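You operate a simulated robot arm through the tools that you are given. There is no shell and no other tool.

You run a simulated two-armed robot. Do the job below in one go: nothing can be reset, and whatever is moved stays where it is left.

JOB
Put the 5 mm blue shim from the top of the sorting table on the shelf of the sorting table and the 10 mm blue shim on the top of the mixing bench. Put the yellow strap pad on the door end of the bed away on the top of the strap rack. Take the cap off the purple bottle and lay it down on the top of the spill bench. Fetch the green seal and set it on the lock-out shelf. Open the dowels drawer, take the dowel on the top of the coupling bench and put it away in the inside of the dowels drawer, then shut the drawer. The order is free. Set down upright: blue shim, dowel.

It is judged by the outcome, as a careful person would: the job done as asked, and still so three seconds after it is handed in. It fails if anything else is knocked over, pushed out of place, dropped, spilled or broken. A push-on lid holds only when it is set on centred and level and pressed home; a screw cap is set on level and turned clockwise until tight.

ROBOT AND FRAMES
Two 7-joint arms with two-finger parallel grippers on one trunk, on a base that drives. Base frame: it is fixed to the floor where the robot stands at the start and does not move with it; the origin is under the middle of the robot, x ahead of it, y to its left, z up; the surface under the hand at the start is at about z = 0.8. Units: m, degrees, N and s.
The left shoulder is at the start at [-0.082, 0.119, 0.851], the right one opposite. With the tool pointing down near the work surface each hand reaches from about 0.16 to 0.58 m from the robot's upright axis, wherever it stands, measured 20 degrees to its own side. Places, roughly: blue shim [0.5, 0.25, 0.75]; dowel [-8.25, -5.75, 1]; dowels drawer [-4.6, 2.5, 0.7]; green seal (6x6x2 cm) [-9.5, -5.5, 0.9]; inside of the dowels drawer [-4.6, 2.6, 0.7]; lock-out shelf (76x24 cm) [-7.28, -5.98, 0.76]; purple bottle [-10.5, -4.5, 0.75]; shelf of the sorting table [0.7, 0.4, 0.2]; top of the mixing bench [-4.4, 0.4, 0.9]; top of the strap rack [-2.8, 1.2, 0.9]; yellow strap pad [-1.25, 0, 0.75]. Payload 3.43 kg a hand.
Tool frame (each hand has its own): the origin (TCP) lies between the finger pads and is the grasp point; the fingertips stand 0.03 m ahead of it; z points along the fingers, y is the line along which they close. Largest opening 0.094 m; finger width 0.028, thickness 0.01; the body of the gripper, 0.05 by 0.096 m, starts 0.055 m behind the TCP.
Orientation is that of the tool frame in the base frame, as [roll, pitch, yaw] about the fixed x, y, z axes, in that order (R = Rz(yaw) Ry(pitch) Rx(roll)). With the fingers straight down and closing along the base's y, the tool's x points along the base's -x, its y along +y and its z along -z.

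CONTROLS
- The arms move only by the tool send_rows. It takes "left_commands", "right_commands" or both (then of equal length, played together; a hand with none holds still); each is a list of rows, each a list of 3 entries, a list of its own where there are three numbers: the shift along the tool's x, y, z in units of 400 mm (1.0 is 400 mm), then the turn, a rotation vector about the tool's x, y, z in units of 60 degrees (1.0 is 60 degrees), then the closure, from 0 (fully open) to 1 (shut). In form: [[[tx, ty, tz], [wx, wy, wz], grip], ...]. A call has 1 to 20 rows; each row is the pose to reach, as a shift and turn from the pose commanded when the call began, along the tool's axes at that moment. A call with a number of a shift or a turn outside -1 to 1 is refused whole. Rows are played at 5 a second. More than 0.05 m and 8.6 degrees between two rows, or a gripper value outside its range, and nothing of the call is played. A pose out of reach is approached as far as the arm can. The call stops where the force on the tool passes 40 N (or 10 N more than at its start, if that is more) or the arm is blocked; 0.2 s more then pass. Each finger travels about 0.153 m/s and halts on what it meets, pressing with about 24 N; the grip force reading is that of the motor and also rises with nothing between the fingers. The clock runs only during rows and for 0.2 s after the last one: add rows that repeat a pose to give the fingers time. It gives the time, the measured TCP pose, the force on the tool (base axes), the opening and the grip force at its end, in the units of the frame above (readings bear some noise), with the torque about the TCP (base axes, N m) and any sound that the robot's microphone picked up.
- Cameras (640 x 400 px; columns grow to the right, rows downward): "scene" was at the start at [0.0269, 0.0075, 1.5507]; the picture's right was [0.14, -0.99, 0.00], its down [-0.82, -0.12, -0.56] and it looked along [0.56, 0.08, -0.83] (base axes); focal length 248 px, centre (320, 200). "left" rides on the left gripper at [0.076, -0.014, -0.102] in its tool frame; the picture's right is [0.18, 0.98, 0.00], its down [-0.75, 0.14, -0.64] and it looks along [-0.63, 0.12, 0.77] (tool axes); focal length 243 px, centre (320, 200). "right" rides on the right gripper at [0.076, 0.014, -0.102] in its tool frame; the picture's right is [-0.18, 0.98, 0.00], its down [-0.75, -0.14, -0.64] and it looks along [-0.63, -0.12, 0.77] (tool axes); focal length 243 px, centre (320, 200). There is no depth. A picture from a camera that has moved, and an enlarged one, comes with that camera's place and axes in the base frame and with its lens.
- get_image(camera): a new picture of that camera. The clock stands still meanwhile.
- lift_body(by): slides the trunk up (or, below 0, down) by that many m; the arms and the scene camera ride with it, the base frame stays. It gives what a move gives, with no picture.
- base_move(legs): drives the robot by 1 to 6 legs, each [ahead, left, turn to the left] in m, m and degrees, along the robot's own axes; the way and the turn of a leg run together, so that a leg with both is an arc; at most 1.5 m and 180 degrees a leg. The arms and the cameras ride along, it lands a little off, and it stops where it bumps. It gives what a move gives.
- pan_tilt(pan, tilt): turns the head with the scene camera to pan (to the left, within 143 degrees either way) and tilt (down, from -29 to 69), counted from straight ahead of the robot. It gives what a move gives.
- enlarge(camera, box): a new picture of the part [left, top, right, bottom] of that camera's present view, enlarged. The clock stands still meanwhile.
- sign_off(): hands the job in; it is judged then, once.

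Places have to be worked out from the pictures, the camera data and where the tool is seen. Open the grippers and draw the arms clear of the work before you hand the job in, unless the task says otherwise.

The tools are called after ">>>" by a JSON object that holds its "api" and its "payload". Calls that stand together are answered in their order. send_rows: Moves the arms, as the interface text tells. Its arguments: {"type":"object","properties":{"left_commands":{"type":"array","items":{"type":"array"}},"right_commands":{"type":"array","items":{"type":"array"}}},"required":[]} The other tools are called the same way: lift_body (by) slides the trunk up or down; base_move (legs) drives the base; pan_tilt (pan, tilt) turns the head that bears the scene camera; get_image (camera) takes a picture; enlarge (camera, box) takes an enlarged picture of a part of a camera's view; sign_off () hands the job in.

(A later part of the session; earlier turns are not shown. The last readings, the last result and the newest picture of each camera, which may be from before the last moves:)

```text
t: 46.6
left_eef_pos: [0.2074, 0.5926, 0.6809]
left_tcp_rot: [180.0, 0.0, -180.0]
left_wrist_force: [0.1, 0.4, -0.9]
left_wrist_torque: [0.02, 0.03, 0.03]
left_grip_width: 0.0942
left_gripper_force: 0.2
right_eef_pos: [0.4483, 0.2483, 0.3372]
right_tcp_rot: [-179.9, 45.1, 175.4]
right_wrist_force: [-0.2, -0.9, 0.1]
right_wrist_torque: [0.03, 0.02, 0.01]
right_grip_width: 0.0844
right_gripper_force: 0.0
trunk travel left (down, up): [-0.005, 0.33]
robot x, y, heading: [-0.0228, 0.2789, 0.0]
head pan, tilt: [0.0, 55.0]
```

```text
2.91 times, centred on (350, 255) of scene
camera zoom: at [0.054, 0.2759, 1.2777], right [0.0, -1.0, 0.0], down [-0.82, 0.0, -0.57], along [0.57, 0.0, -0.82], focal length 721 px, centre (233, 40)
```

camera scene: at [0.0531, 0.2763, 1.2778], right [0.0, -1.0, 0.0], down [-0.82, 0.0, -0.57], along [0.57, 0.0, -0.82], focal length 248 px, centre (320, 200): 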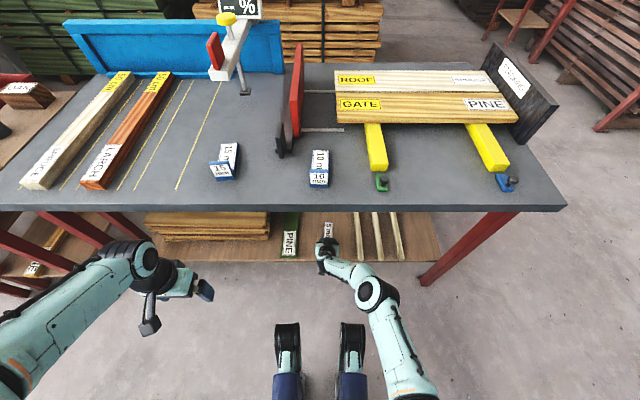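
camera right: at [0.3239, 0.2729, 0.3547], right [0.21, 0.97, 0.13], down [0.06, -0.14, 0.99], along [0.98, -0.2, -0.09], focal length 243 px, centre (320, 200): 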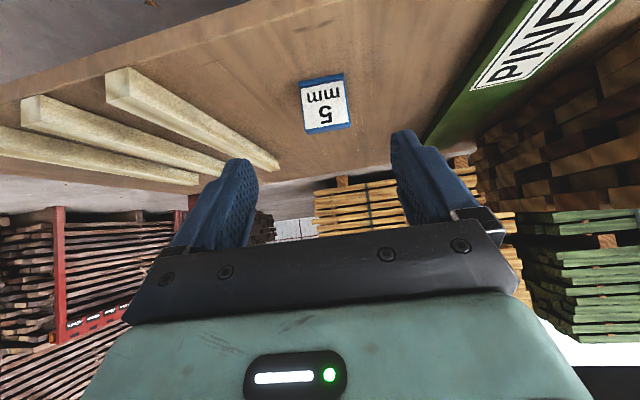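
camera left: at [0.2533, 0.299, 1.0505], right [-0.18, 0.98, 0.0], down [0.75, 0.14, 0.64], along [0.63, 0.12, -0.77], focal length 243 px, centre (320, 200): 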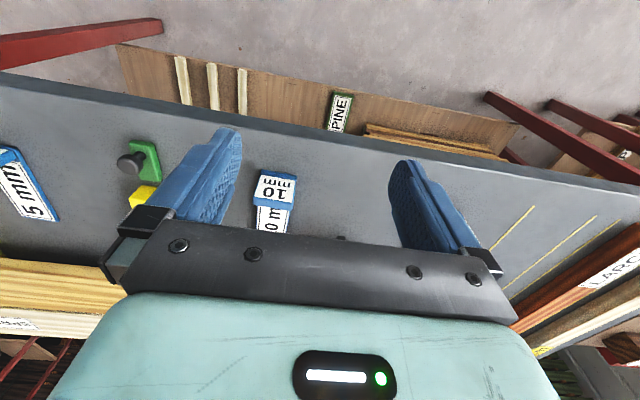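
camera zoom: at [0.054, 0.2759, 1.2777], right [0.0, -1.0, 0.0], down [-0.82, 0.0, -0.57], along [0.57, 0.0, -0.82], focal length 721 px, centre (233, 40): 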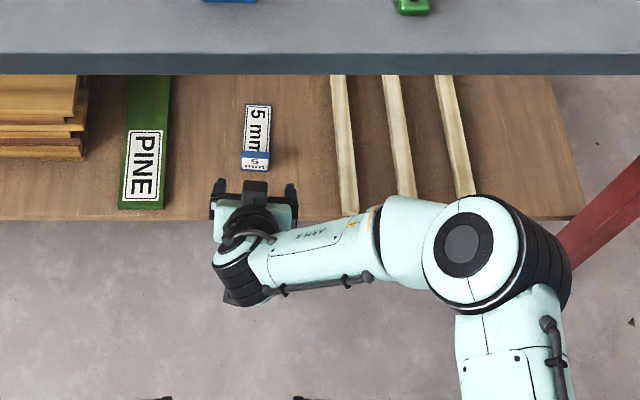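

The 5 mm shim rests upright on the shelf. I back off, raise the right hand to a tool-down pose, and lift the trunk again to fetch the 10 mm shim.

>>> {"api": "base_move", "payload": {"legs": [[-0.28, 0, 0]]}}

>>> {"api": "send_rows", "payload": {"right_commands": [[[-0.08, 0, -0.08], [0, 0, 0], 0.1], [[-0.16, 0, -0.16], [0, 0.1, 0], 0], [[-0.24, 0, -0.24], [0, 0.2, 0], 0], [[-0.32, 0, -0.32], [0, 0.3, 0], 0], [[-0.4, 0, -0.4], [0, 0.4, 0], 0], [[-0.48, 0, -0.48], [0, 0.5, 0], 0], [[-0.56, 0, -0.56], [0, 0.6, 0], 0], [[-0.6, 0, -0.6], [0, 0.7, 0], 0], [[-0.6, 0, -0.6], [0, 0.75, 0], 0], [[-0.6, 0, -0.6], [0, 0.75, 0], 0]]}}

>>> {"api": "lift_body", "payload": {"by": 0.27}}

>>> {"api": "get_image", "payload": {"camera": "scene"}}

```text
t: 48.6
left_eef_pos: [-0.0737, 0.5929, 0.679]
left_tcp_rot: [180.0, 0.0, 179.9]
left_wrist_force: [-0.1, -0.3, 0.1]
left_wrist_torque: [-0.01, -0.03, 0.02]
left_grip_width: 0.094
left_gripper_force: 0.1
right_eef_pos: [0.1672, 0.2484, 0.3367]
right_tcp_rot: [-179.8, 45.1, 175.4]
right_wrist_force: [-0.2, -0.6, -0.1]
right_wrist_torque: [0.01, 0.01, 0.01]
right_grip_width: 0.0846
right_gripper_force: 0.1
trunk travel left (down, up): [-0.005, 0.33]
robot x, y, heading: [-0.3093, 0.2789, 0.1]
head pan, tilt: [0.0, 55.0]
```

```text
t: 50.8
left_eef_pos: [-0.0734, 0.5926, 0.6807]
left_tcp_rot: [-180.0, 0.0, 179.9]
left_wrist_force: [0.7, -0.6, 0.4]
left_wrist_torque: [-0.01, -0.04, -0.01]
left_grip_width: 0.0938
left_gripper_force: 0.1
right_eef_pos: [0.1688, 0.2505, 0.6744]
right_tcp_rot: [-179.8, 0.1, 175.3]
right_wrist_force: [0.0, -0.2, 0.2]
right_wrist_torque: [-0.02, -0.01, -0.01]
right_grip_width: 0.0941
right_gripper_force: 0.1
trunk travel left (down, up): [-0.005, 0.33]
robot x, y, heading: [-0.3065, 0.2775, 0.2]
head pan, tilt: [0.0, 55.0]
```

```text
t: 53.5
left_eef_pos: [-0.0735, 0.5922, 0.9493]
left_tcp_rot: [180.0, 0.0, 180.0]
left_wrist_force: [1.1, 0.1, 0.1]
left_wrist_torque: [0.0, -0.02, 0.02]
left_grip_width: 0.094
left_gripper_force: 0.1
right_eef_pos: [0.1671, 0.2479, 0.9463]
right_tcp_rot: [-179.8, 0.1, 175.3]
right_wrist_force: [0.5, 1.2, 0.6]
right_wrist_torque: [0.0, 0.0, -0.02]
right_grip_width: 0.0942
right_gripper_force: 0.1
trunk travel left (down, up): [-0.275, 0.06]
robot x, y, heading: [-0.3033, 0.2817, -0.0]
head pan, tilt: [0.0, 55.0]
```

```text
taken
camera scene: at [-0.2762, 0.2758, 1.5515], right [0.0, -1.0, 0.0], down [-0.82, 0.0, -0.57], along [0.57, 0.0, -0.82], focal length 248 px, centre (320, 200)
```

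scene: 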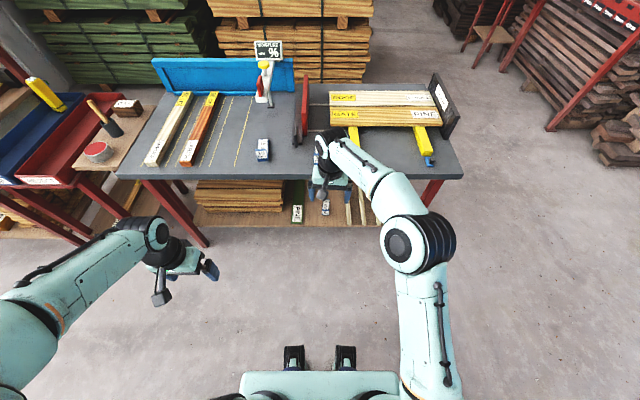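

I will take the 10 mm shim with the right hand too, this time with the tool pointing down. I drive forward 0.23 m and look.

>>> {"api": "base_move", "payload": {"legs": [[0.23, 0.03, 0]]}}

>>> {"api": "get_image", "payload": {"camera": "right"}}

>>> {"api": "get_image", "payload": {"camera": "scene"}}

```text
t: 55.2
left_eef_pos: [0.1502, 0.6231, 0.9495]
left_tcp_rot: [179.9, 0.1, -179.9]
left_wrist_force: [0.0, 0.0, 0.3]
left_wrist_torque: [-0.02, 0.0, 0.01]
left_grip_width: 0.0939
left_gripper_force: 0.0
right_eef_pos: [0.3925, 0.2814, 0.9459]
right_tcp_rot: [-179.8, 0.1, 175.5]
right_wrist_force: [0.0, -0.4, -0.4]
right_wrist_torque: [-0.02, -0.02, 0.02]
right_grip_width: 0.0941
right_gripper_force: 0.1
trunk travel left (down, up): [-0.275, 0.06]
robot x, y, heading: [-0.0784, 0.3073, 0.3]
head pan, tilt: [0.0, 55.0]
```

```text
taken
camera right: at [0.3174, 0.3009, 1.0476], right [0.26, 0.97, 0.0], down [0.74, -0.2, 0.64], along [0.62, -0.17, -0.77], focal length 243 px, centre (320, 200)
```

right: 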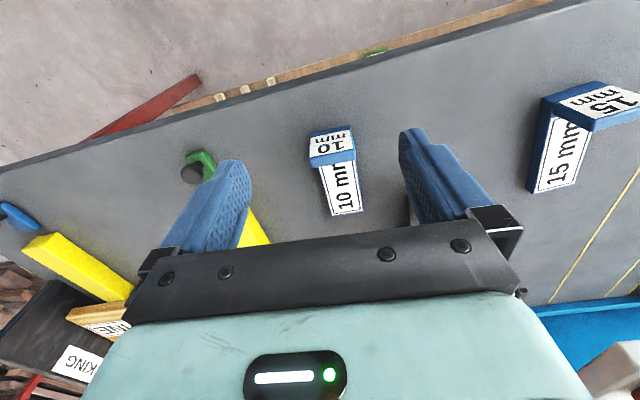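

```text
taken
camera scene: at [-0.0507, 0.3056, 1.5515], right [0.0, -1.0, 0.0], down [-0.82, 0.0, -0.57], along [0.57, 0.0, -0.82], focal length 248 px, centre (320, 200)
```

scene: 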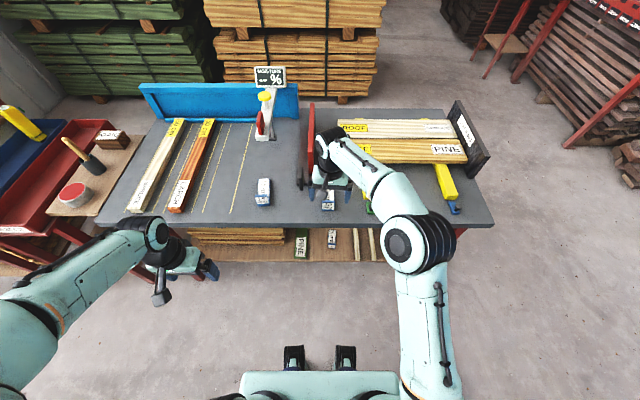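

>>> {"api": "enlarge", "payload": {"camera": "right", "box": [280, 105, 400, 225]}}

```text
3.33 times, centred on (340, 165) of right
camera zoom: at [0.3174, 0.3009, 1.0476], right [0.26, 0.97, 0.0], down [0.74, -0.2, 0.64], along [0.62, -0.17, -0.77], focal length 809 px, centre (253, 317)
```

zoom: 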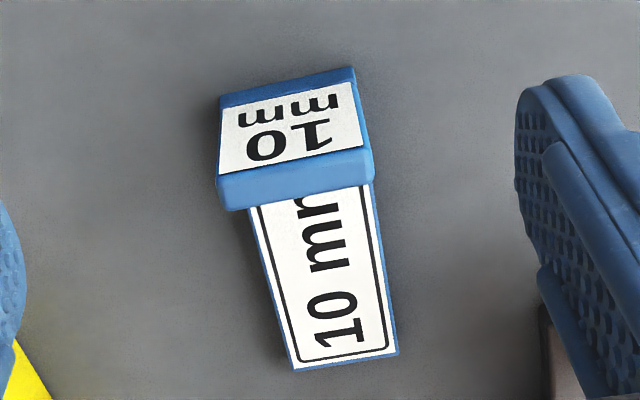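

The tab spans x 0.425–0.437, centred at y≈0.282, with a yaw of about -2°. I descend vertically over the tab and grip its sides.

>>> {"api": "send_rows", "payload": {"right_commands": [[[-0.05, 0.004, 0.03], [0, 0, -0.02], 0], [[-0.1035, 0.008, 0.08], [0, 0, -0.042], 0], [[-0.1035, 0.008, 0.17], [0, 0, -0.042], 0], [[-0.1035, 0.008, 0.24], [0, 0, -0.042], 0], [[-0.1035, 0.008, 0.2725], [0, 0, -0.042], 0], [[-0.1035, 0.008, 0.2725], [0, 0, -0.042], 0.3], [[-0.1035, 0.008, 0.2725], [0, 0, -0.042], 0.7], [[-0.1035, 0.008, 0.2725], [0, 0, -0.042], 1], [[-0.1035, 0.008, 0.2725], [0, 0, -0.042], 1]]}}

>>> {"api": "get_image", "payload": {"camera": "right"}}

```text
t: 57.2
left_eef_pos: [0.1497, 0.6239, 0.9496]
left_tcp_rot: [180.0, 0.0, -179.8]
left_wrist_force: [-0.1, -0.8, 0.1]
left_wrist_torque: [-0.02, -0.02, 0.01]
left_grip_width: 0.094
left_gripper_force: 0.0
right_eef_pos: [0.433, 0.2795, 0.8366]
right_tcp_rot: [-179.8, 0.2, 177.9]
right_wrist_force: [-0.1, -0.9, -0.3]
right_wrist_torque: [-0.03, 0.03, 0.03]
right_grip_width: 0.0438
right_gripper_force: 23.8
trunk travel left (down, up): [-0.275, 0.06]
robot x, y, heading: [-0.0771, 0.3038, 0.1]
head pan, tilt: [0.0, 55.0]
```

```text
taken
camera right: at [0.357, 0.296, 0.9388], right [0.22, 0.98, 0.0], down [0.75, -0.17, 0.64], along [0.63, -0.14, -0.77], focal length 243 px, centre (320, 200)
```

right: 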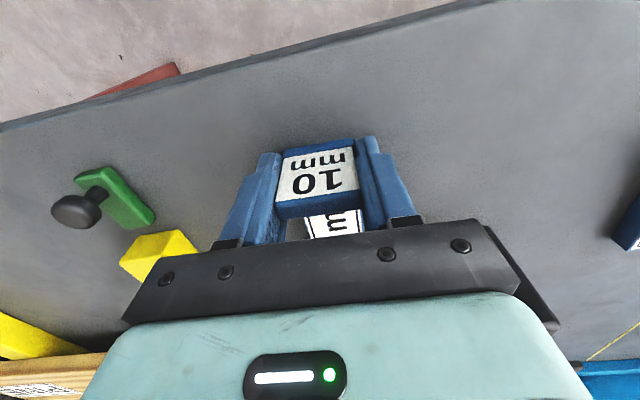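

Gripped at 43.8 mm. I lift it 20 cm and draw it toward the robot for travel.

>>> {"api": "send_rows", "payload": {"right_commands": [[[0, 0, -0.05], [0, 0, 0], 1], [[0, 0, -0.15], [0, 0, 0], 1], [[0, 0, -0.27], [0, 0, 0], 1], [[0, 0, -0.39], [0, 0, 0], 1], [[0.08, 0, -0.46], [0, 0, 0], 1], [[0.19, 0, -0.48], [0, 0, 0], 1], [[0.3, 0, -0.5], [0, 0, 0], 1], [[0.3, 0, -0.5], [0, 0, 0], 1]]}}

>>> {"api": "get_image", "payload": {"camera": "scene"}}

>>> {"api": "get_image", "payload": {"camera": "right"}}

```text
t: 59.0
left_eef_pos: [0.1504, 0.6232, 0.9504]
left_tcp_rot: [-179.9, 0.0, -179.8]
left_wrist_force: [-0.8, 0.2, 0.4]
left_wrist_torque: [-0.02, -0.01, 0.01]
left_grip_width: 0.0941
left_gripper_force: 0.1
right_eef_pos: [0.3147, 0.287, 1.033]
right_tcp_rot: [-179.8, 0.1, 178.0]
right_wrist_force: [-0.2, -0.6, -0.7]
right_wrist_torque: [0.0, 0.02, 0.02]
right_grip_width: 0.0437
right_gripper_force: 23.6
trunk travel left (down, up): [-0.275, 0.06]
robot x, y, heading: [-0.0804, 0.3079, 0.1]
head pan, tilt: [0.0, 55.0]
```

```text
taken
camera scene: at [-0.0504, 0.3056, 1.5516], right [0.0, -1.0, 0.0], down [-0.82, 0.0, -0.57], along [0.57, 0.0, -0.82], focal length 248 px, centre (320, 200)
```

scene: 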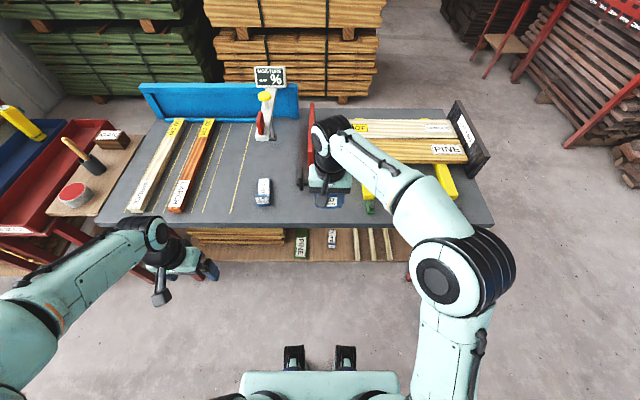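

```text
taken
camera right: at [0.2394, 0.3031, 1.135], right [0.22, 0.98, 0.0], down [0.75, -0.17, 0.64], along [0.63, -0.14, -0.77], focal length 243 px, centre (320, 200)
```

right: 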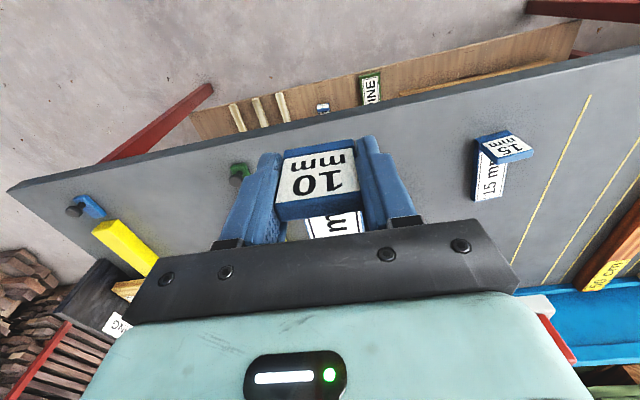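

Next is the strap pad at the bed's door end (deck end at y≈-0.18, pad near (-1.20,-0.10)). I slide out to open floor at y≈-0.65, turn to face +y, and look.

>>> {"api": "base_move", "payload": {"legs": [[-0.1, -0.95, 0], [0, 0, 90]]}}

>>> {"api": "pan_tilt", "payload": {"pan": 45, "tilt": 40}}

>>> {"api": "get_image", "payload": {"camera": "scene"}}

```text
t: 71.4
left_eef_pos: [-0.4879, -0.3979, 0.9509]
left_tcp_rot: [180.0, 0.0, -90.0]
left_wrist_force: [0.1, 0.2, 0.1]
left_wrist_torque: [0.03, 0.03, 0.01]
left_grip_width: 0.0939
left_gripper_force: 0.0
right_eef_pos: [-0.1502, -0.2319, 1.0338]
right_tcp_rot: [-179.9, 0.2, -92.4]
right_wrist_force: [-0.3, 1.4, -1.5]
right_wrist_torque: [-0.01, 0.04, -0.02]
right_grip_width: 0.0436
right_gripper_force: 24.1
trunk travel left (down, up): [-0.275, 0.06]
robot x, y, heading: [-0.1772, -0.6278, 89.8]
head pan, tilt: [0.0, 55.0]
```

```text
t: 72.5
left_eef_pos: [-0.4877, -0.3967, 0.9515]
left_tcp_rot: [180.0, -0.1, -90.1]
left_wrist_force: [-0.1, -0.1, -0.3]
left_wrist_torque: [-0.01, 0.01, 0.0]
left_grip_width: 0.094
left_gripper_force: 0.1
right_eef_pos: [-0.15, -0.2339, 1.0335]
right_tcp_rot: [-179.8, 0.1, -92.3]
right_wrist_force: [-0.3, -0.3, -1.0]
right_wrist_torque: [-0.03, -0.03, -0.01]
right_grip_width: 0.0439
right_gripper_force: 24.3
trunk travel left (down, up): [-0.275, 0.06]
robot x, y, heading: [-0.1717, -0.6284, 89.6]
head pan, tilt: [45.0, 40.0]
```

```text
taken
camera scene: at [-0.234, -0.6153, 1.5723], right [0.71, 0.7, 0.0], down [0.45, -0.46, -0.77], along [-0.54, 0.54, -0.64], focal length 248 px, centre (320, 200)
```

scene: 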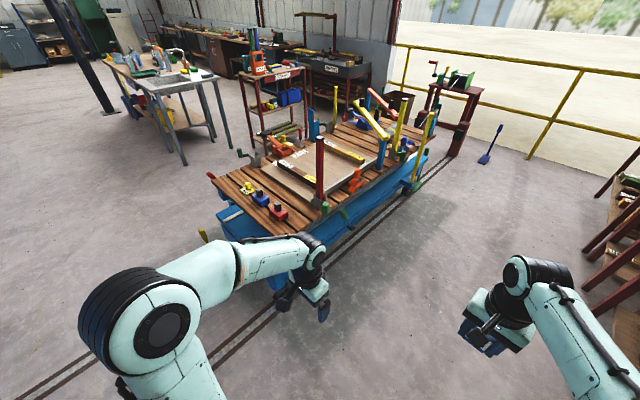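

Triangulation puts the yellow pad at about (-1.36,-0.10,0.69), with a yellow chock lever at about (-1.45,-0.38) to avoid. I slide left 0.95 m to x≈-1.12 and look at the pads closely.

>>> {"api": "base_move", "payload": {"legs": [[0, 0.95, 0]]}}

>>> {"api": "pan_tilt", "payload": {"pan": 10, "tilt": 58}}

>>> {"api": "get_image", "payload": {"camera": "scene"}}

>>> {"api": "get_image", "payload": {"camera": "left"}}

```text
t: 81.2
left_eef_pos: [-1.4303, -0.3806, 0.95]
left_tcp_rot: [-180.0, 0.0, -91.2]
left_wrist_force: [-0.1, 0.4, 0.8]
left_wrist_torque: [0.01, 0.02, -0.01]
left_grip_width: 0.0939
left_gripper_force: 0.1
right_eef_pos: [-1.0892, -0.2242, 1.0336]
right_tcp_rot: [-179.8, 0.1, -93.4]
right_wrist_force: [0.0, 0.5, -1.8]
right_wrist_torque: [-0.03, 0.02, -0.02]
right_grip_width: 0.0437
right_gripper_force: 23.8
trunk travel left (down, up): [-0.275, 0.06]
robot x, y, heading: [-1.1197, -0.6226, 88.8]
head pan, tilt: [45.0, 40.0]
```

```text
t: 82.2
left_eef_pos: [-1.4295, -0.3824, 0.9503]
left_tcp_rot: [-179.9, -0.1, -91.2]
left_wrist_force: [0.5, 0.2, -0.1]
left_wrist_torque: [0.0, 0.03, -0.02]
left_grip_width: 0.0939
left_gripper_force: 0.0
right_eef_pos: [-1.0885, -0.2234, 1.0338]
right_tcp_rot: [-179.7, 0.1, -93.4]
right_wrist_force: [-0.1, 0.4, -1.6]
right_wrist_torque: [-0.04, -0.02, 0.01]
right_grip_width: 0.0438
right_gripper_force: 24.3
trunk travel left (down, up): [-0.275, 0.06]
robot x, y, heading: [-1.1207, -0.6202, 88.8]
head pan, tilt: [10.0, 58.0]
```

```text
taken
camera scene: at [-1.1317, -0.5968, 1.5479], right [0.99, 0.15, 0.0], down [0.13, -0.84, -0.53], along [-0.08, 0.52, -0.85], focal length 248 px, centre (320, 200)
```

scene: 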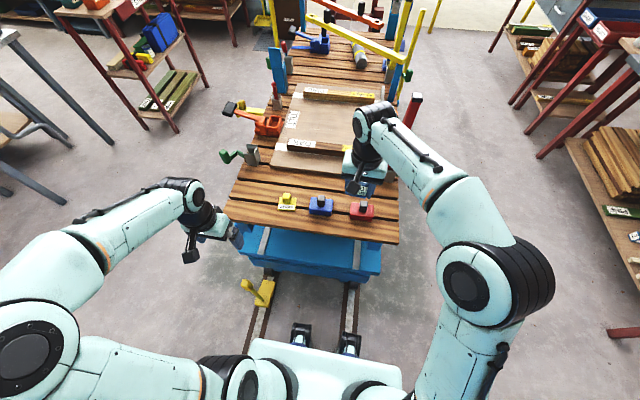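

```text
taken
camera left: at [-1.4185, -0.4594, 1.0532], right [-0.99, -0.16, 0.0], down [-0.13, 0.76, 0.64], along [-0.11, 0.63, -0.77], focal length 243 px, centre (320, 200)
```

left: 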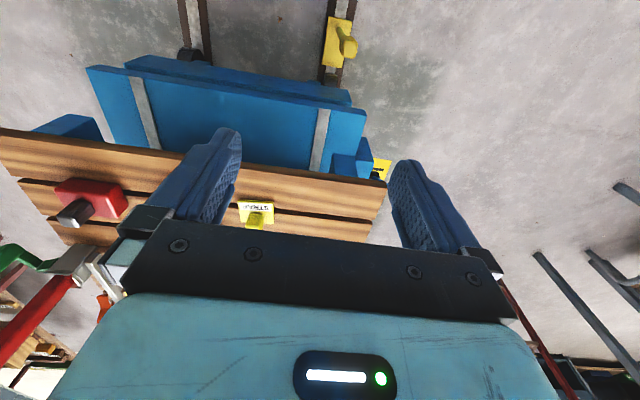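

I enlarge the pads for shape and position.

>>> {"api": "enlarge", "payload": {"camera": "scene", "box": [220, 150, 420, 280]}}

>>> {"api": "enlarge", "payload": {"camera": "left", "box": [180, 140, 400, 280]}}

```text
3.08 times, centred on (320, 215) of scene
camera zoom: at [-1.1317, -0.5968, 1.5479], right [0.99, 0.15, 0.0], down [0.13, -0.84, -0.53], along [-0.08, 0.52, -0.85], focal length 763 px, centre (320, 154)
```

zoom: 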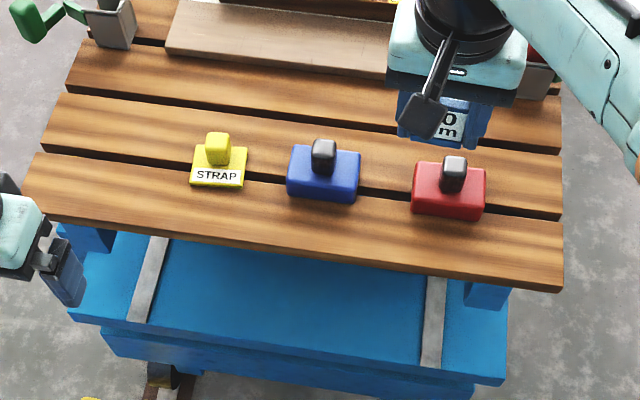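

```text
2.86 times, centred on (290, 210) of left
camera zoom: at [-1.4185, -0.4594, 1.0532], right [-0.99, -0.16, 0.0], down [-0.13, 0.76, 0.64], along [-0.11, 0.63, -0.77], focal length 693 px, centre (406, 171)
```

zoom: 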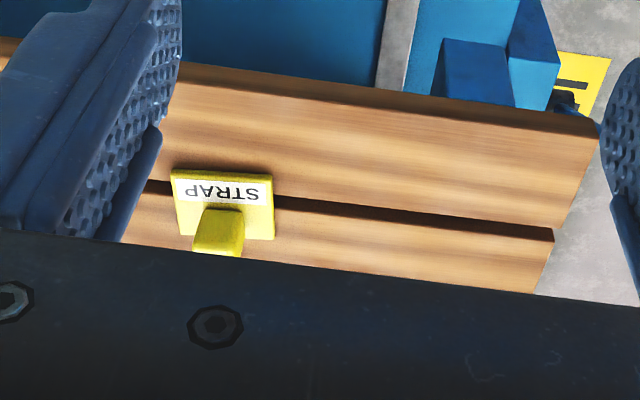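

The pad is a flat yellow plate labelled STRAP with a knob about 3.5 cm wide on top, knob at about (-1.345,-0.092,0.70), yawed about +3.6°. I lower the trunk 0.12 m and bring the left hand over the knob.

>>> {"api": "lift_body", "payload": {"by": -0.12}}

>>> {"api": "send_rows", "payload": {"left_commands": [[[-0.1, -0.03, 0.0], [0, 0, -0.02], 0], [[-0.2, -0.06, 0.0], [0, 0, -0.04], 0], [[-0.3, -0.09, 0], [0, 0, -0.06], 0], [[-0.4, -0.12, 0], [0, 0, -0.08], 0], [[-0.5, -0.15, 0], [0, 0, -0.08], 0], [[-0.6, -0.18, 0], [0, 0, -0.08], 0], [[-0.68, -0.1975, 0.03], [0, 0, -0.08], 0], [[-0.727, -0.1975, 0.075], [0, 0, -0.08], 0], [[-0.727, -0.1975, 0.075], [0, 0, -0.08], 0]]}}

>>> {"api": "get_image", "payload": {"camera": "left"}}

>>> {"api": "get_image", "payload": {"camera": "scene"}}

```text
t: 83.7
left_eef_pos: [-1.4301, -0.3815, 0.8302]
left_tcp_rot: [-180.0, 0.1, -91.2]
left_wrist_force: [-0.3, 0.1, 0.5]
left_wrist_torque: [0.02, 0.0, 0.0]
left_grip_width: 0.0941
left_gripper_force: 0.0
right_eef_pos: [-1.0889, -0.2237, 0.9135]
right_tcp_rot: [-179.9, 0.2, -93.3]
right_wrist_force: [0.4, 0.4, -0.2]
right_wrist_torque: [-0.06, 0.03, 0.0]
right_grip_width: 0.0433
right_gripper_force: 23.8
trunk travel left (down, up): [-0.155, 0.18]
robot x, y, heading: [-1.1206, -0.6194, 89.1]
head pan, tilt: [10.0, 58.0]
```

```text
t: 85.7
left_eef_pos: [-1.3443, -0.0918, 0.8013]
left_tcp_rot: [179.9, 0.0, -86.5]
left_wrist_force: [0.0, -0.9, -1.0]
left_wrist_torque: [0.02, 0.01, 0.0]
left_grip_width: 0.0939
left_gripper_force: 0.1
right_eef_pos: [-1.0881, -0.2232, 0.9137]
right_tcp_rot: [-179.7, 0.0, -93.3]
right_wrist_force: [-0.5, 0.3, 0.1]
right_wrist_torque: [-0.04, 0.02, -0.02]
right_grip_width: 0.0435
right_gripper_force: 24.4
trunk travel left (down, up): [-0.155, 0.18]
robot x, y, heading: [-1.1187, -0.6228, 88.6]
head pan, tilt: [10.0, 58.0]
```

```text
taken
camera left: at [-1.3264, -0.169, 0.9038], right [-0.97, -0.25, 0.0], down [-0.19, 0.74, 0.64], along [-0.16, 0.62, -0.77], focal length 243 px, centre (320, 200)
```

left: 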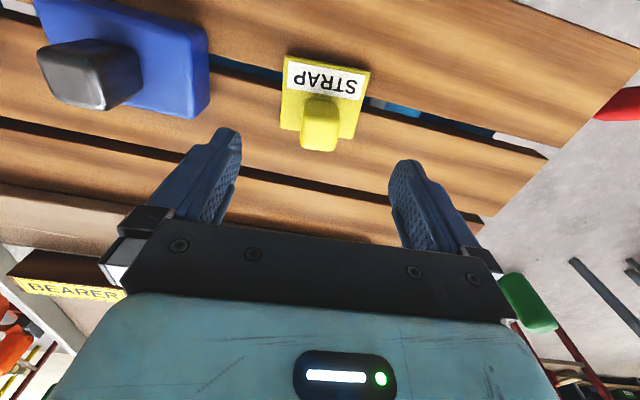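

```text
taken
camera scene: at [-1.1314, -0.5902, 1.4286], right [0.99, 0.15, 0.0], down [0.13, -0.84, -0.53], along [-0.08, 0.52, -0.85], focal length 248 px, centre (320, 200)
```

scene: 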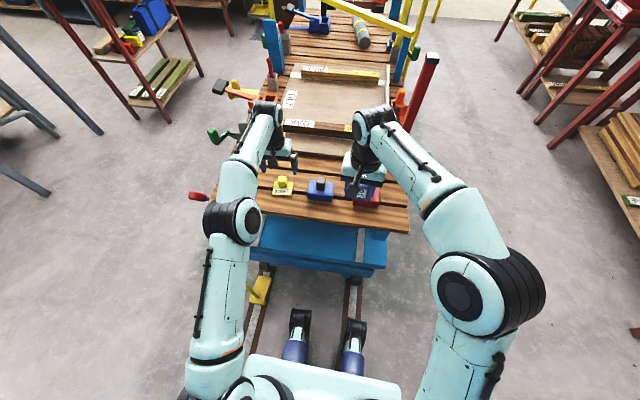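

The arm reached it. I enlarge for a precise fix on the knob.

>>> {"api": "enlarge", "payload": {"camera": "left", "box": [260, 40, 400, 170]}}

>>> {"api": "enlarge", "payload": {"camera": "scene", "box": [220, 130, 400, 240]}}

```text
3.08 times, centred on (330, 105) of left
camera zoom: at [-1.3264, -0.169, 0.9038], right [-0.97, -0.25, 0.0], down [-0.19, 0.74, 0.64], along [-0.16, 0.62, -0.77], focal length 746 px, centre (289, 492)
```

zoom: 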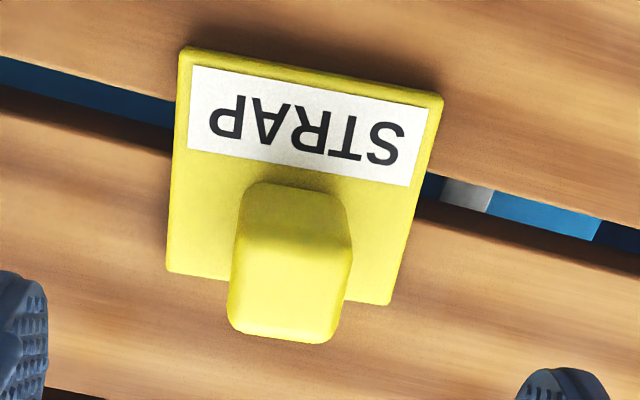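

```text
3.56 times, centred on (310, 185) of scene
camera zoom: at [-1.1314, -0.5902, 1.4286], right [0.99, 0.15, 0.0], down [0.13, -0.84, -0.53], along [-0.08, 0.52, -0.85], focal length 882 px, centre (356, 253)
```

zoom: 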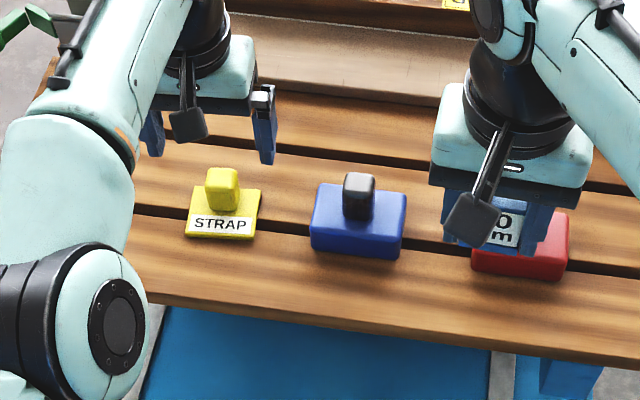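

The knob top is at z≈0.73, the plate top at about 0.68, and the hand is centred over the knob. I descend 8.2 cm and grip.

>>> {"api": "send_rows", "payload": {"left_commands": [[[0, 0, 0.08], [0, 0, 0], 0], [[0, 0.0, 0.15], [0, 0, 0], 0], [[0.0, 0.0, 0.205], [0, 0, 0], 0], [[0, 0, 0.205], [0, 0, 0], 0.4], [[0, 0, 0.205], [0, 0, 0], 0.8], [[0, 0, 0.205], [0, 0, 0], 1], [[0, 0, 0.205], [0, 0, 0], 1], [[0, 0, 0.205], [0, 0, 0], 1]]}}

>>> {"api": "get_image", "payload": {"camera": "left"}}

```text
t: 87.5
left_eef_pos: [-1.3461, -0.0947, 0.7182]
left_tcp_rot: [-180.0, 0.0, -86.4]
left_wrist_force: [-0.6, -0.3, -0.7]
left_wrist_torque: [-0.01, -0.01, 0.01]
left_grip_width: 0.0689
left_gripper_force: 24.1
right_eef_pos: [-1.0889, -0.2242, 0.9131]
right_tcp_rot: [-179.8, 0.0, -93.4]
right_wrist_force: [-0.6, -0.9, -1.2]
right_wrist_torque: [-0.05, 0.02, 0.03]
right_grip_width: 0.0437
right_gripper_force: 23.8
trunk travel left (down, up): [-0.155, 0.18]
robot x, y, heading: [-1.1204, -0.6151, 88.9]
head pan, tilt: [10.0, 58.0]
```

```text
taken
camera left: at [-1.3274, -0.1712, 0.8209], right [-0.97, -0.25, 0.0], down [-0.19, 0.74, 0.64], along [-0.16, 0.62, -0.77], focal length 243 px, centre (320, 200)
```

left: 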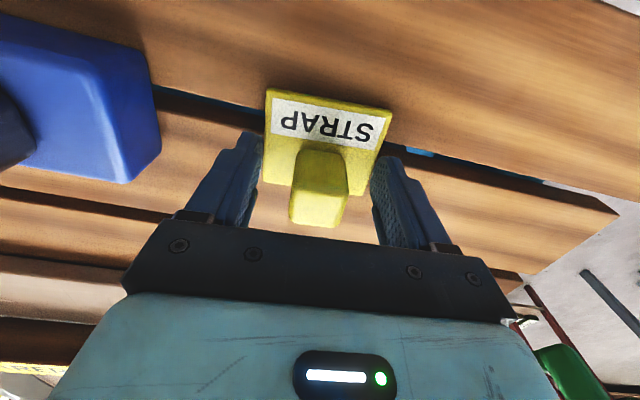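

The fingers closed on the plate edges (6.9 cm), so the plate sits higher than I judged. I open, rise 2.2 cm, and close on the knob instead.

>>> {"api": "send_rows", "payload": {"left_commands": [[[0, 0, 0], [0, 0, 0], 0.1], [[0, 0.0, 0], [0, 0, 0], 0], [[0.0, 0.0, -0.055], [0, 0, 0], 0], [[0, 0, -0.055], [0, 0, 0], 0.4], [[0, 0, -0.055], [0, 0, 0], 0.8], [[0, 0, -0.055], [0, 0, 0], 1], [[0, 0, -0.055], [0, 0, 0], 1], [[0, 0, -0.055], [0, 0, 0], 1]]}}

>>> {"api": "get_image", "payload": {"camera": "left"}}

```text
t: 89.3
left_eef_pos: [-1.3439, -0.0951, 0.7401]
left_tcp_rot: [-179.9, -0.1, -86.4]
left_wrist_force: [-0.2, -0.2, -0.4]
left_wrist_torque: [-0.03, 0.02, 0.03]
left_grip_width: 0.0291
left_gripper_force: 24.2
right_eef_pos: [-1.089, -0.2239, 0.9133]
right_tcp_rot: [-179.8, 0.1, -93.5]
right_wrist_force: [0.6, -0.3, 0.1]
right_wrist_torque: [-0.01, 0.01, 0.0]
right_grip_width: 0.0437
right_gripper_force: 24.0
trunk travel left (down, up): [-0.155, 0.18]
robot x, y, heading: [-1.12, -0.6174, 88.7]
head pan, tilt: [10.0, 58.0]
```

```text
taken
camera left: at [-1.3268, -0.1717, 0.842], right [-0.97, -0.25, 0.0], down [-0.19, 0.74, 0.64], along [-0.16, 0.62, -0.77], focal length 243 px, centre (320, 200)
```

left: 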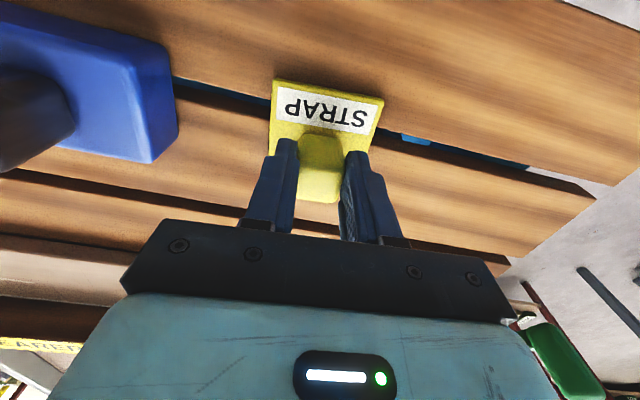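

The knob is held at 2.9 cm. I lift 14 cm and draw the pad back toward the robot.

>>> {"api": "send_rows", "payload": {"left_commands": [[[0, 0, -0.05], [0, 0, 0], 1], [[0, 0.0, -0.15], [0, 0, 0], 1], [[0.0, 0.0, -0.25], [0, 0, 0], 1], [[0, 0, -0.35], [0, 0, 0], 1], [[0.1, 0, -0.4], [0, 0, 0], 1], [[0.2, 0, -0.45], [0, 0, 0], 1], [[0.3, 0, -0.5], [0, 0, 0], 1], [[0.4, 0, -0.5], [0, 0, 0], 1], [[0.4, 0, -0.5], [0, 0, 0], 1]]}}

>>> {"api": "get_image", "payload": {"camera": "left"}}

>>> {"api": "get_image", "payload": {"camera": "scene"}}

```text
t: 91.3
left_eef_pos: [-1.3414, -0.1392, 0.9548]
left_tcp_rot: [-180.0, -0.1, -86.3]
left_wrist_force: [0.6, -0.3, -0.9]
left_wrist_torque: [0.02, 0.0, -0.02]
left_grip_width: 0.0291
left_gripper_force: 23.5
left hand out of reach, approached as far as the arm can: row 4, 5, 6, 7, 8, 9
right_eef_pos: [-1.0878, -0.2235, 0.9137]
right_tcp_rot: [-179.8, 0.2, -93.4]
right_wrist_force: [0.1, 0.8, -0.6]
right_wrist_torque: [-0.02, -0.03, 0.0]
right_grip_width: 0.0437
right_gripper_force: 24.4
trunk travel left (down, up): [-0.155, 0.18]
robot x, y, heading: [-1.12, -0.6205, 89.0]
head pan, tilt: [10.0, 58.0]
```

```text
taken
camera left: at [-1.3239, -0.216, 1.0581], right [-0.97, -0.25, 0.0], down [-0.19, 0.74, 0.64], along [-0.16, 0.62, -0.77], focal length 243 px, centre (320, 200)
```

left: 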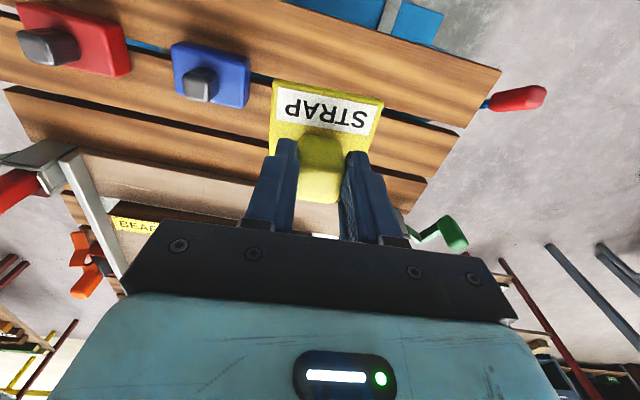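

```text
taken
camera scene: at [-1.1313, -0.5898, 1.4285], right [0.99, 0.15, 0.0], down [0.13, -0.84, -0.53], along [-0.08, 0.52, -0.85], focal length 248 px, centre (320, 200)
```

scene: 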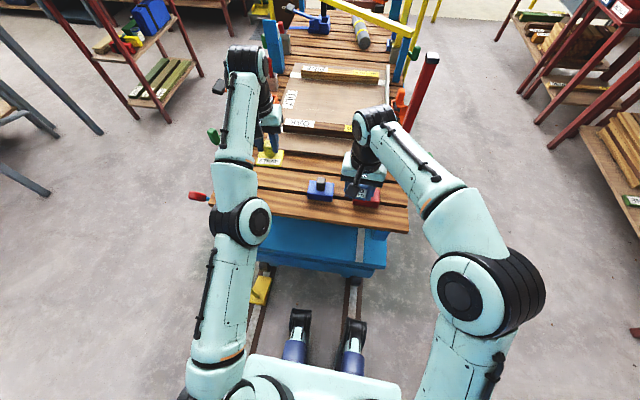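

The left arm lagged. I command it to hold the target and see where it settles.

>>> {"api": "send_rows", "payload": {"left_commands": [[[0, 0, 0], [0, 0, 0], 1], [[0, 0.0, 0], [0, 0, 0], 1], [[0.0, 0.0, 0], [0, 0, 0], 1]]}}

```text
t: 92.1
left_eef_pos: [-1.3419, -0.1395, 0.9551]
left_tcp_rot: [180.0, 0.1, -86.4]
left_wrist_force: [-0.3, 0.2, -0.2]
left_wrist_torque: [-0.02, -0.02, -0.06]
left_grip_width: 0.0287
left_gripper_force: 23.9
right_eef_pos: [-1.0889, -0.2236, 0.9134]
right_tcp_rot: [-179.8, 0.1, -93.4]
right_wrist_force: [0.0, -0.4, -1.1]
right_wrist_torque: [-0.02, -0.01, 0.03]
right_grip_width: 0.0437
right_gripper_force: 24.1
trunk travel left (down, up): [-0.155, 0.18]
robot x, y, heading: [-1.1195, -0.6146, 88.6]
head pan, tilt: [10.0, 58.0]
```

It holds there, and the high, far-out pose was at the limit of reach. I draw the hand straight back toward the robot in small steps.

>>> {"api": "send_rows", "payload": {"left_commands": [[[0.08, 0, 0.03], [0, 0, 0], 1], [[0.16, 0.0, 0.03], [0, 0, 0], 1], [[0.24, 0.0, 0.03], [0, 0, 0], 1], [[0.32, 0.0, 0.03], [0, 0, 0], 1], [[0.4, 0, 0.03], [0, 0, 0], 1], [[0.45, 0, 0.03], [0, 0, 0], 1], [[0.45, 0, 0.03], [0, 0, 0], 1]]}}

```text
t: 93.7
left_eef_pos: [-1.3537, -0.146, 0.9667]
left_tcp_rot: [-180.0, 0.0, -86.4]
left_wrist_force: [-0.9, -0.2, -0.9]
left_wrist_torque: [0.0, 0.0, -0.01]
left_grip_width: 0.0289
left_gripper_force: 24.1
left hand out of reach, approached as far as the arm can: row 1, 2, 3, 4, 5, 6, 7
right_eef_pos: [-1.0882, -0.2239, 0.9132]
right_tcp_rot: [-179.9, 0.1, -93.4]
right_wrist_force: [0.0, 0.9, -1.1]
right_wrist_torque: [-0.01, 0.03, 0.01]
right_grip_width: 0.0437
right_gripper_force: 24.2
trunk travel left (down, up): [-0.155, 0.18]
robot x, y, heading: [-1.1221, -0.6238, 88.8]
head pan, tilt: [10.0, 58.0]
```

The arm is stretched straight near its limit. I lower the hand a little to bend the elbow again, then pull back.

>>> {"api": "send_rows", "payload": {"left_commands": [[[0, 0, 0.06], [0, 0, 0], 1], [[0.0, 0.0, 0.12], [0, 0, 0], 1], [[0.0, 0.0, 0.18], [0, 0, 0], 1], [[0.0, 0.0, 0.24], [0, 0, 0], 1], [[0.0, 0.0, 0.24], [0, 0, 0], 1]]}}

```text
t: 94.9
left_eef_pos: [-1.3573, -0.1112, 0.881]
left_tcp_rot: [-180.0, -0.1, -86.4]
left_wrist_force: [-0.2, 0.6, 0.6]
left_wrist_torque: [0.01, -0.02, 0.01]
left_grip_width: 0.0288
left_gripper_force: 24.2
left hand out of reach, approached as far as the arm can: row 1, 2, 3, 4, 5
right_eef_pos: [-1.0888, -0.2242, 0.9133]
right_tcp_rot: [-179.8, 0.1, -93.4]
right_wrist_force: [0.2, -0.2, -0.7]
right_wrist_torque: [-0.04, -0.01, 0.04]
right_grip_width: 0.0436
right_gripper_force: 23.9
trunk travel left (down, up): [-0.155, 0.18]
robot x, y, heading: [-1.1173, -0.6178, 88.9]
head pan, tilt: [10.0, 58.0]
```

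I go back down to about z=0.80, where the arm moved freely on the way in.

>>> {"api": "send_rows", "payload": {"left_commands": [[[0, 0, 0.05], [0, 0, 0], 1], [[0.0, 0.0, 0.1], [0, 0, 0], 1], [[0.0, 0.0, 0.15], [0, 0, 0], 1], [[0.0, 0.0, 0.2], [0, 0, 0], 1], [[0.0, 0.0, 0.2], [0, 0, 0], 1]]}}

>>> {"api": "get_image", "payload": {"camera": "scene"}}

```text
t: 96.1
left_eef_pos: [-1.3599, -0.0899, 0.8082]
left_tcp_rot: [180.0, -0.1, -86.3]
left_wrist_force: [-0.7, 0.0, -0.6]
left_wrist_torque: [-0.02, 0.0, 0.02]
left_grip_width: 0.0292
left_gripper_force: 24.5
left hand out of reach, approached as far as the arm can: row 1, 2, 3, 4, 5
right_eef_pos: [-1.0878, -0.2236, 0.9129]
right_tcp_rot: [-179.8, 0.2, -93.5]
right_wrist_force: [-0.4, 0.3, -0.9]
right_wrist_torque: [-0.07, 0.03, -0.02]
right_grip_width: 0.0438
right_gripper_force: 24.3
trunk travel left (down, up): [-0.155, 0.18]
robot x, y, heading: [-1.1209, -0.6143, 88.8]
head pan, tilt: [10.0, 58.0]
```

```text
taken
camera scene: at [-1.1314, -0.5899, 1.4285], right [0.99, 0.15, 0.0], down [0.13, -0.84, -0.53], along [-0.08, 0.52, -0.85], focal length 248 px, centre (320, 200)
```

scene: 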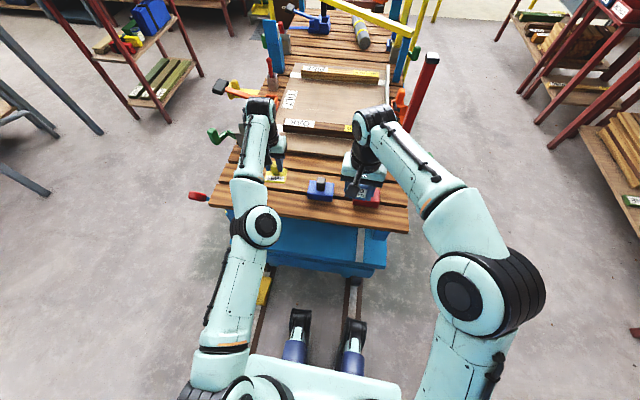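

The elbow has swung inward compared with the way in, so a joint is probably at its limit. I try shifting the hand outward to the left with a small yaw to free it.

>>> {"api": "send_rows", "payload": {"left_commands": [[[0.03, 0.05, 0], [0, 0, 0.05], 1], [[0.06, 0.1, 0.0], [0, 0, 0.1], 1], [[0.09, 0.15, 0.0], [0, 0, 0.15], 1], [[0.12, 0.2, 0.0], [0, 0, 0.2], 1], [[0.12, 0.2, 0.0], [0, 0, 0.2], 1]]}}

>>> {"api": "get_image", "payload": {"camera": "scene"}}

```text
t: 97.3
left_eef_pos: [-1.4448, -0.1077, 0.8162]
left_tcp_rot: [-180.0, -0.1, -98.3]
left_wrist_force: [0.4, -0.2, -0.4]
left_wrist_torque: [0.0, -0.01, 0.02]
left_grip_width: 0.0289
left_gripper_force: 24.3
left hand out of reach, approached as far as the arm can: row 1, 2, 3, 4, 5
right_eef_pos: [-1.0879, -0.223, 0.9138]
right_tcp_rot: [-179.8, 0.0, -93.4]
right_wrist_force: [0.2, 0.1, -1.7]
right_wrist_torque: [-0.02, -0.01, -0.02]
right_grip_width: 0.0436
right_gripper_force: 23.9
trunk travel left (down, up): [-0.155, 0.18]
robot x, y, heading: [-1.1215, -0.6198, 88.7]
head pan, tilt: [10.0, 58.0]
```

```text
taken
camera scene: at [-1.1313, -0.5898, 1.4285], right [0.99, 0.15, 0.0], down [0.13, -0.84, -0.53], along [-0.08, 0.52, -0.85], focal length 248 px, centre (320, 200)
```

scene: 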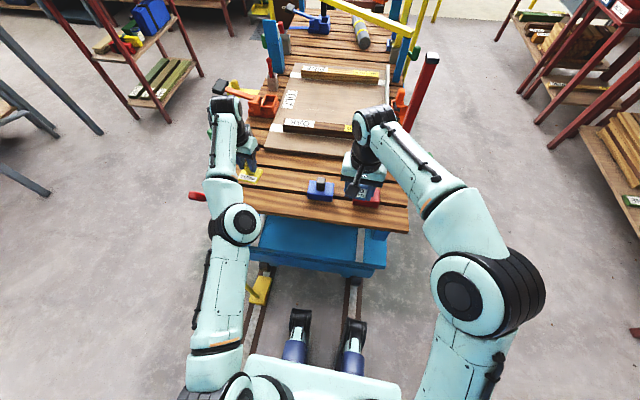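

The elbow seems to have gone slightly past straight. I stretch outward a little, then pull in, to bring it back through straight.

>>> {"api": "send_rows", "payload": {"left_commands": [[[-0.1, 0, 0], [0, 0, 0], 1], [[-0.2, 0, 0.0], [0, 0, 0], 1], [[-0.2, 0, 0.0], [0, 0, 0], 1], [[-0.1, 0, 0.0], [0, 0, 0], 1], [[0, 0, 0.0], [0, 0, 0], 1], [[0.1, 0, 0.0], [0, 0, 0], 1], [[0.2, 0, 0.0], [0, 0, 0], 1], [[0.2, 0, 0.0], [0, 0, 0], 1]]}}

>>> {"api": "get_image", "payload": {"camera": "scene"}}

```text
t: 99.1
left_eef_pos: [-1.4559, -0.1881, 0.8136]
left_tcp_rot: [179.9, 0.0, -98.3]
left_wrist_force: [0.1, 1.1, -0.3]
left_wrist_torque: [-0.03, 0.01, -0.02]
left_grip_width: 0.029
left_gripper_force: 23.9
left hand out of reach, approached as far as the arm can: row 1, 2, 3, 4
right_eef_pos: [-1.0891, -0.2235, 0.9132]
right_tcp_rot: [-179.8, 0.2, -93.5]
right_wrist_force: [0.2, 0.3, -0.8]
right_wrist_torque: [0.0, 0.0, -0.02]
right_grip_width: 0.0436
right_gripper_force: 23.8
trunk travel left (down, up): [-0.155, 0.18]
robot x, y, heading: [-1.1212, -0.6171, 88.8]
head pan, tilt: [10.0, 58.0]
```

```text
taken
camera scene: at [-1.1315, -0.5895, 1.4285], right [0.99, 0.15, 0.0], down [0.13, -0.84, -0.53], along [-0.08, 0.52, -0.85], focal length 248 px, centre (320, 200)
```

scene: 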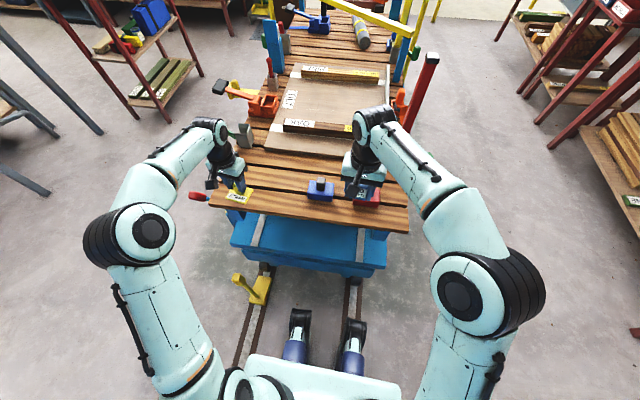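

It is free again, with the elbow out. I now draw the hand well back and up, staying away from full reach.

>>> {"api": "send_rows", "payload": {"left_commands": [[[0.1, 0, 0], [0, 0, -0.02], 1], [[0.2, 0, 0.0], [0, 0, -0.04], 1], [[0.3, 0, 0.0], [0, 0, -0.06], 1], [[0.4, -0.05, -0.05], [0, 0, -0.08], 1], [[0.45, -0.1, -0.12], [0, 0, -0.1], 1], [[0.45, -0.1, -0.2], [0, 0, -0.12], 1], [[0.45, -0.1, -0.3], [0, 0, -0.12], 1], [[0.45, -0.1, -0.3], [0, 0, -0.12], 1]]}}

>>> {"api": "lift_body", "payload": {"by": 0.12}}

>>> {"api": "get_image", "payload": {"camera": "left"}}

>>> {"api": "pan_tilt", "payload": {"pan": 50, "tilt": 30}}

>>> {"api": "get_image", "payload": {"camera": "scene"}}

```text
t: 100.9
left_eef_pos: [-1.4443, -0.3708, 0.9372]
left_tcp_rot: [-179.9, 0.0, -91.2]
left_wrist_force: [0.5, -0.2, -0.3]
left_wrist_torque: [0.04, -0.05, -0.02]
left_grip_width: 0.0287
left_gripper_force: 24.2
right_eef_pos: [-1.089, -0.2239, 0.9138]
right_tcp_rot: [-179.8, 0.1, -93.4]
right_wrist_force: [-0.3, -0.3, -1.0]
right_wrist_torque: [-0.04, -0.01, 0.03]
right_grip_width: 0.044
right_gripper_force: 23.9
trunk travel left (down, up): [-0.155, 0.18]
robot x, y, heading: [-1.1207, -0.6166, 88.7]
head pan, tilt: [10.0, 58.0]
```

```text
t: 102.4
left_eef_pos: [-1.4441, -0.3725, 1.0559]
left_tcp_rot: [180.0, 0.0, -91.2]
left_wrist_force: [-0.8, -0.4, -0.5]
left_wrist_torque: [0.02, 0.0, 0.02]
left_grip_width: 0.0291
left_gripper_force: 24.1
right_eef_pos: [-1.0886, -0.2246, 1.0337]
right_tcp_rot: [-179.9, 0.1, -93.4]
right_wrist_force: [-0.5, -0.5, -0.8]
right_wrist_torque: [0.01, -0.01, 0.05]
right_grip_width: 0.0436
right_gripper_force: 23.7
trunk travel left (down, up): [-0.275, 0.06]
robot x, y, heading: [-1.1221, -0.6158, 89.0]
head pan, tilt: [10.0, 58.0]
```

```text
taken
camera left: at [-1.4329, -0.451, 1.1581], right [-0.99, -0.16, 0.0], down [-0.13, 0.76, 0.64], along [-0.11, 0.63, -0.77], focal length 243 px, centre (320, 200)
```

left: 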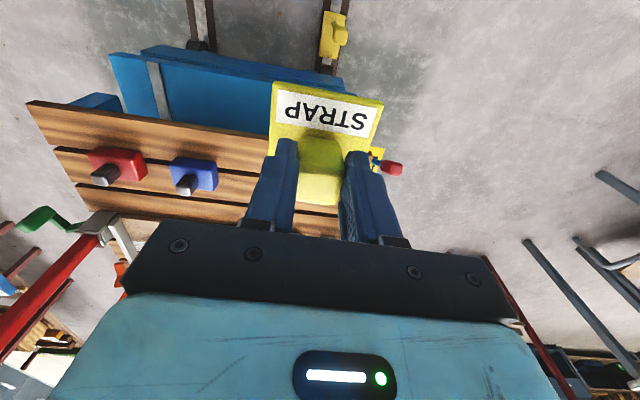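

```text
t: 103.4
left_eef_pos: [-1.4435, -0.3721, 1.0546]
left_tcp_rot: [180.0, 0.1, -91.2]
left_wrist_force: [0.8, -0.5, -0.5]
left_wrist_torque: [0.01, 0.01, -0.01]
left_grip_width: 0.0291
left_gripper_force: 24.0
right_eef_pos: [-1.0883, -0.2241, 1.0339]
right_tcp_rot: [-179.7, 0.2, -93.4]
right_wrist_force: [-1.0, 0.1, -1.1]
right_wrist_torque: [-0.01, 0.03, -0.01]
right_grip_width: 0.044
right_gripper_force: 23.9
trunk travel left (down, up): [-0.275, 0.06]
robot x, y, heading: [-1.121, -0.6166, 88.9]
head pan, tilt: [50.0, 30.0]
```

```text
taken
camera scene: at [-1.189, -0.6053, 1.5876], right [0.66, 0.75, 0.0], down [0.38, -0.33, -0.87], along [-0.65, 0.57, -0.5], focal length 248 px, centre (320, 200)
```

scene: 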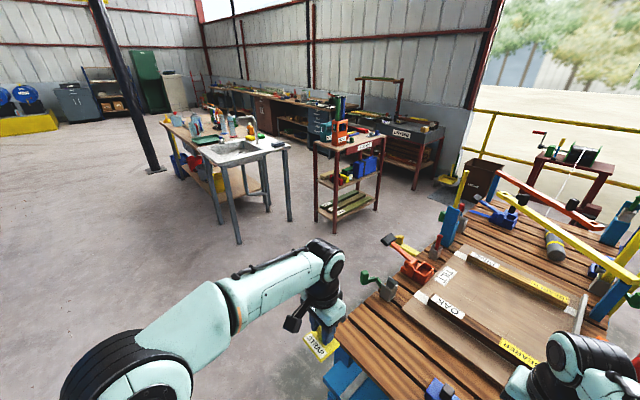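

The red-legged rack is the strap rack, and the sink bench beyond it may be the mixing bench. I enlarge both.

>>> {"api": "enlarge", "payload": {"camera": "scene", "box": [290, 85, 470, 240]}}

>>> {"api": "enlarge", "payload": {"camera": "scene", "box": [140, 75, 320, 230]}}

```text
2.58 times, centred on (380, 162) of scene
camera zoom: at [-1.189, -0.6053, 1.5876], right [0.66, 0.75, 0.0], down [0.38, -0.33, -0.87], along [-0.65, 0.57, -0.5], focal length 640 px, centre (165, 297)
```

zoom: 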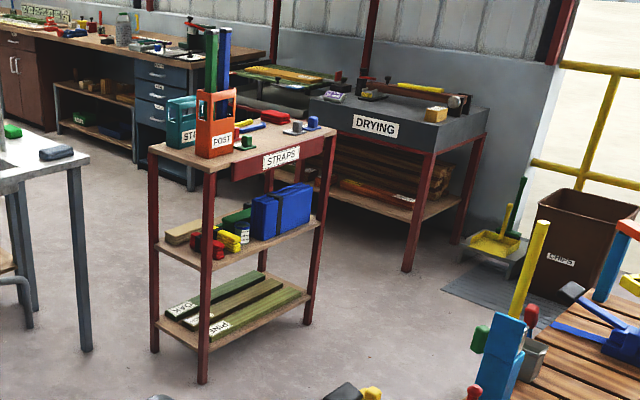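

```text
2.58 times, centred on (230, 152) of scene
camera zoom: at [-1.189, -0.6053, 1.5876], right [0.66, 0.75, 0.0], down [0.38, -0.33, -0.87], along [-0.65, 0.57, -0.5], focal length 640 px, centre (552, 323)
```

zoom: 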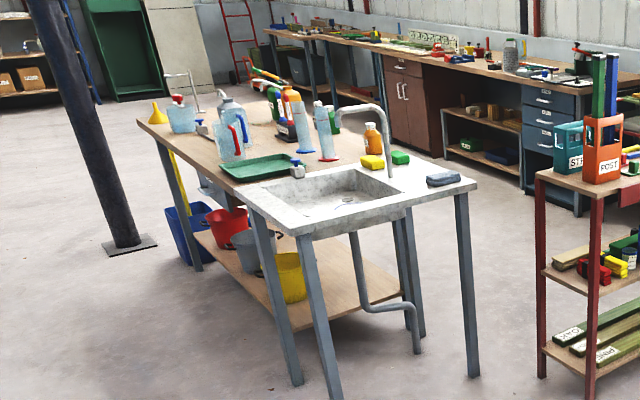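

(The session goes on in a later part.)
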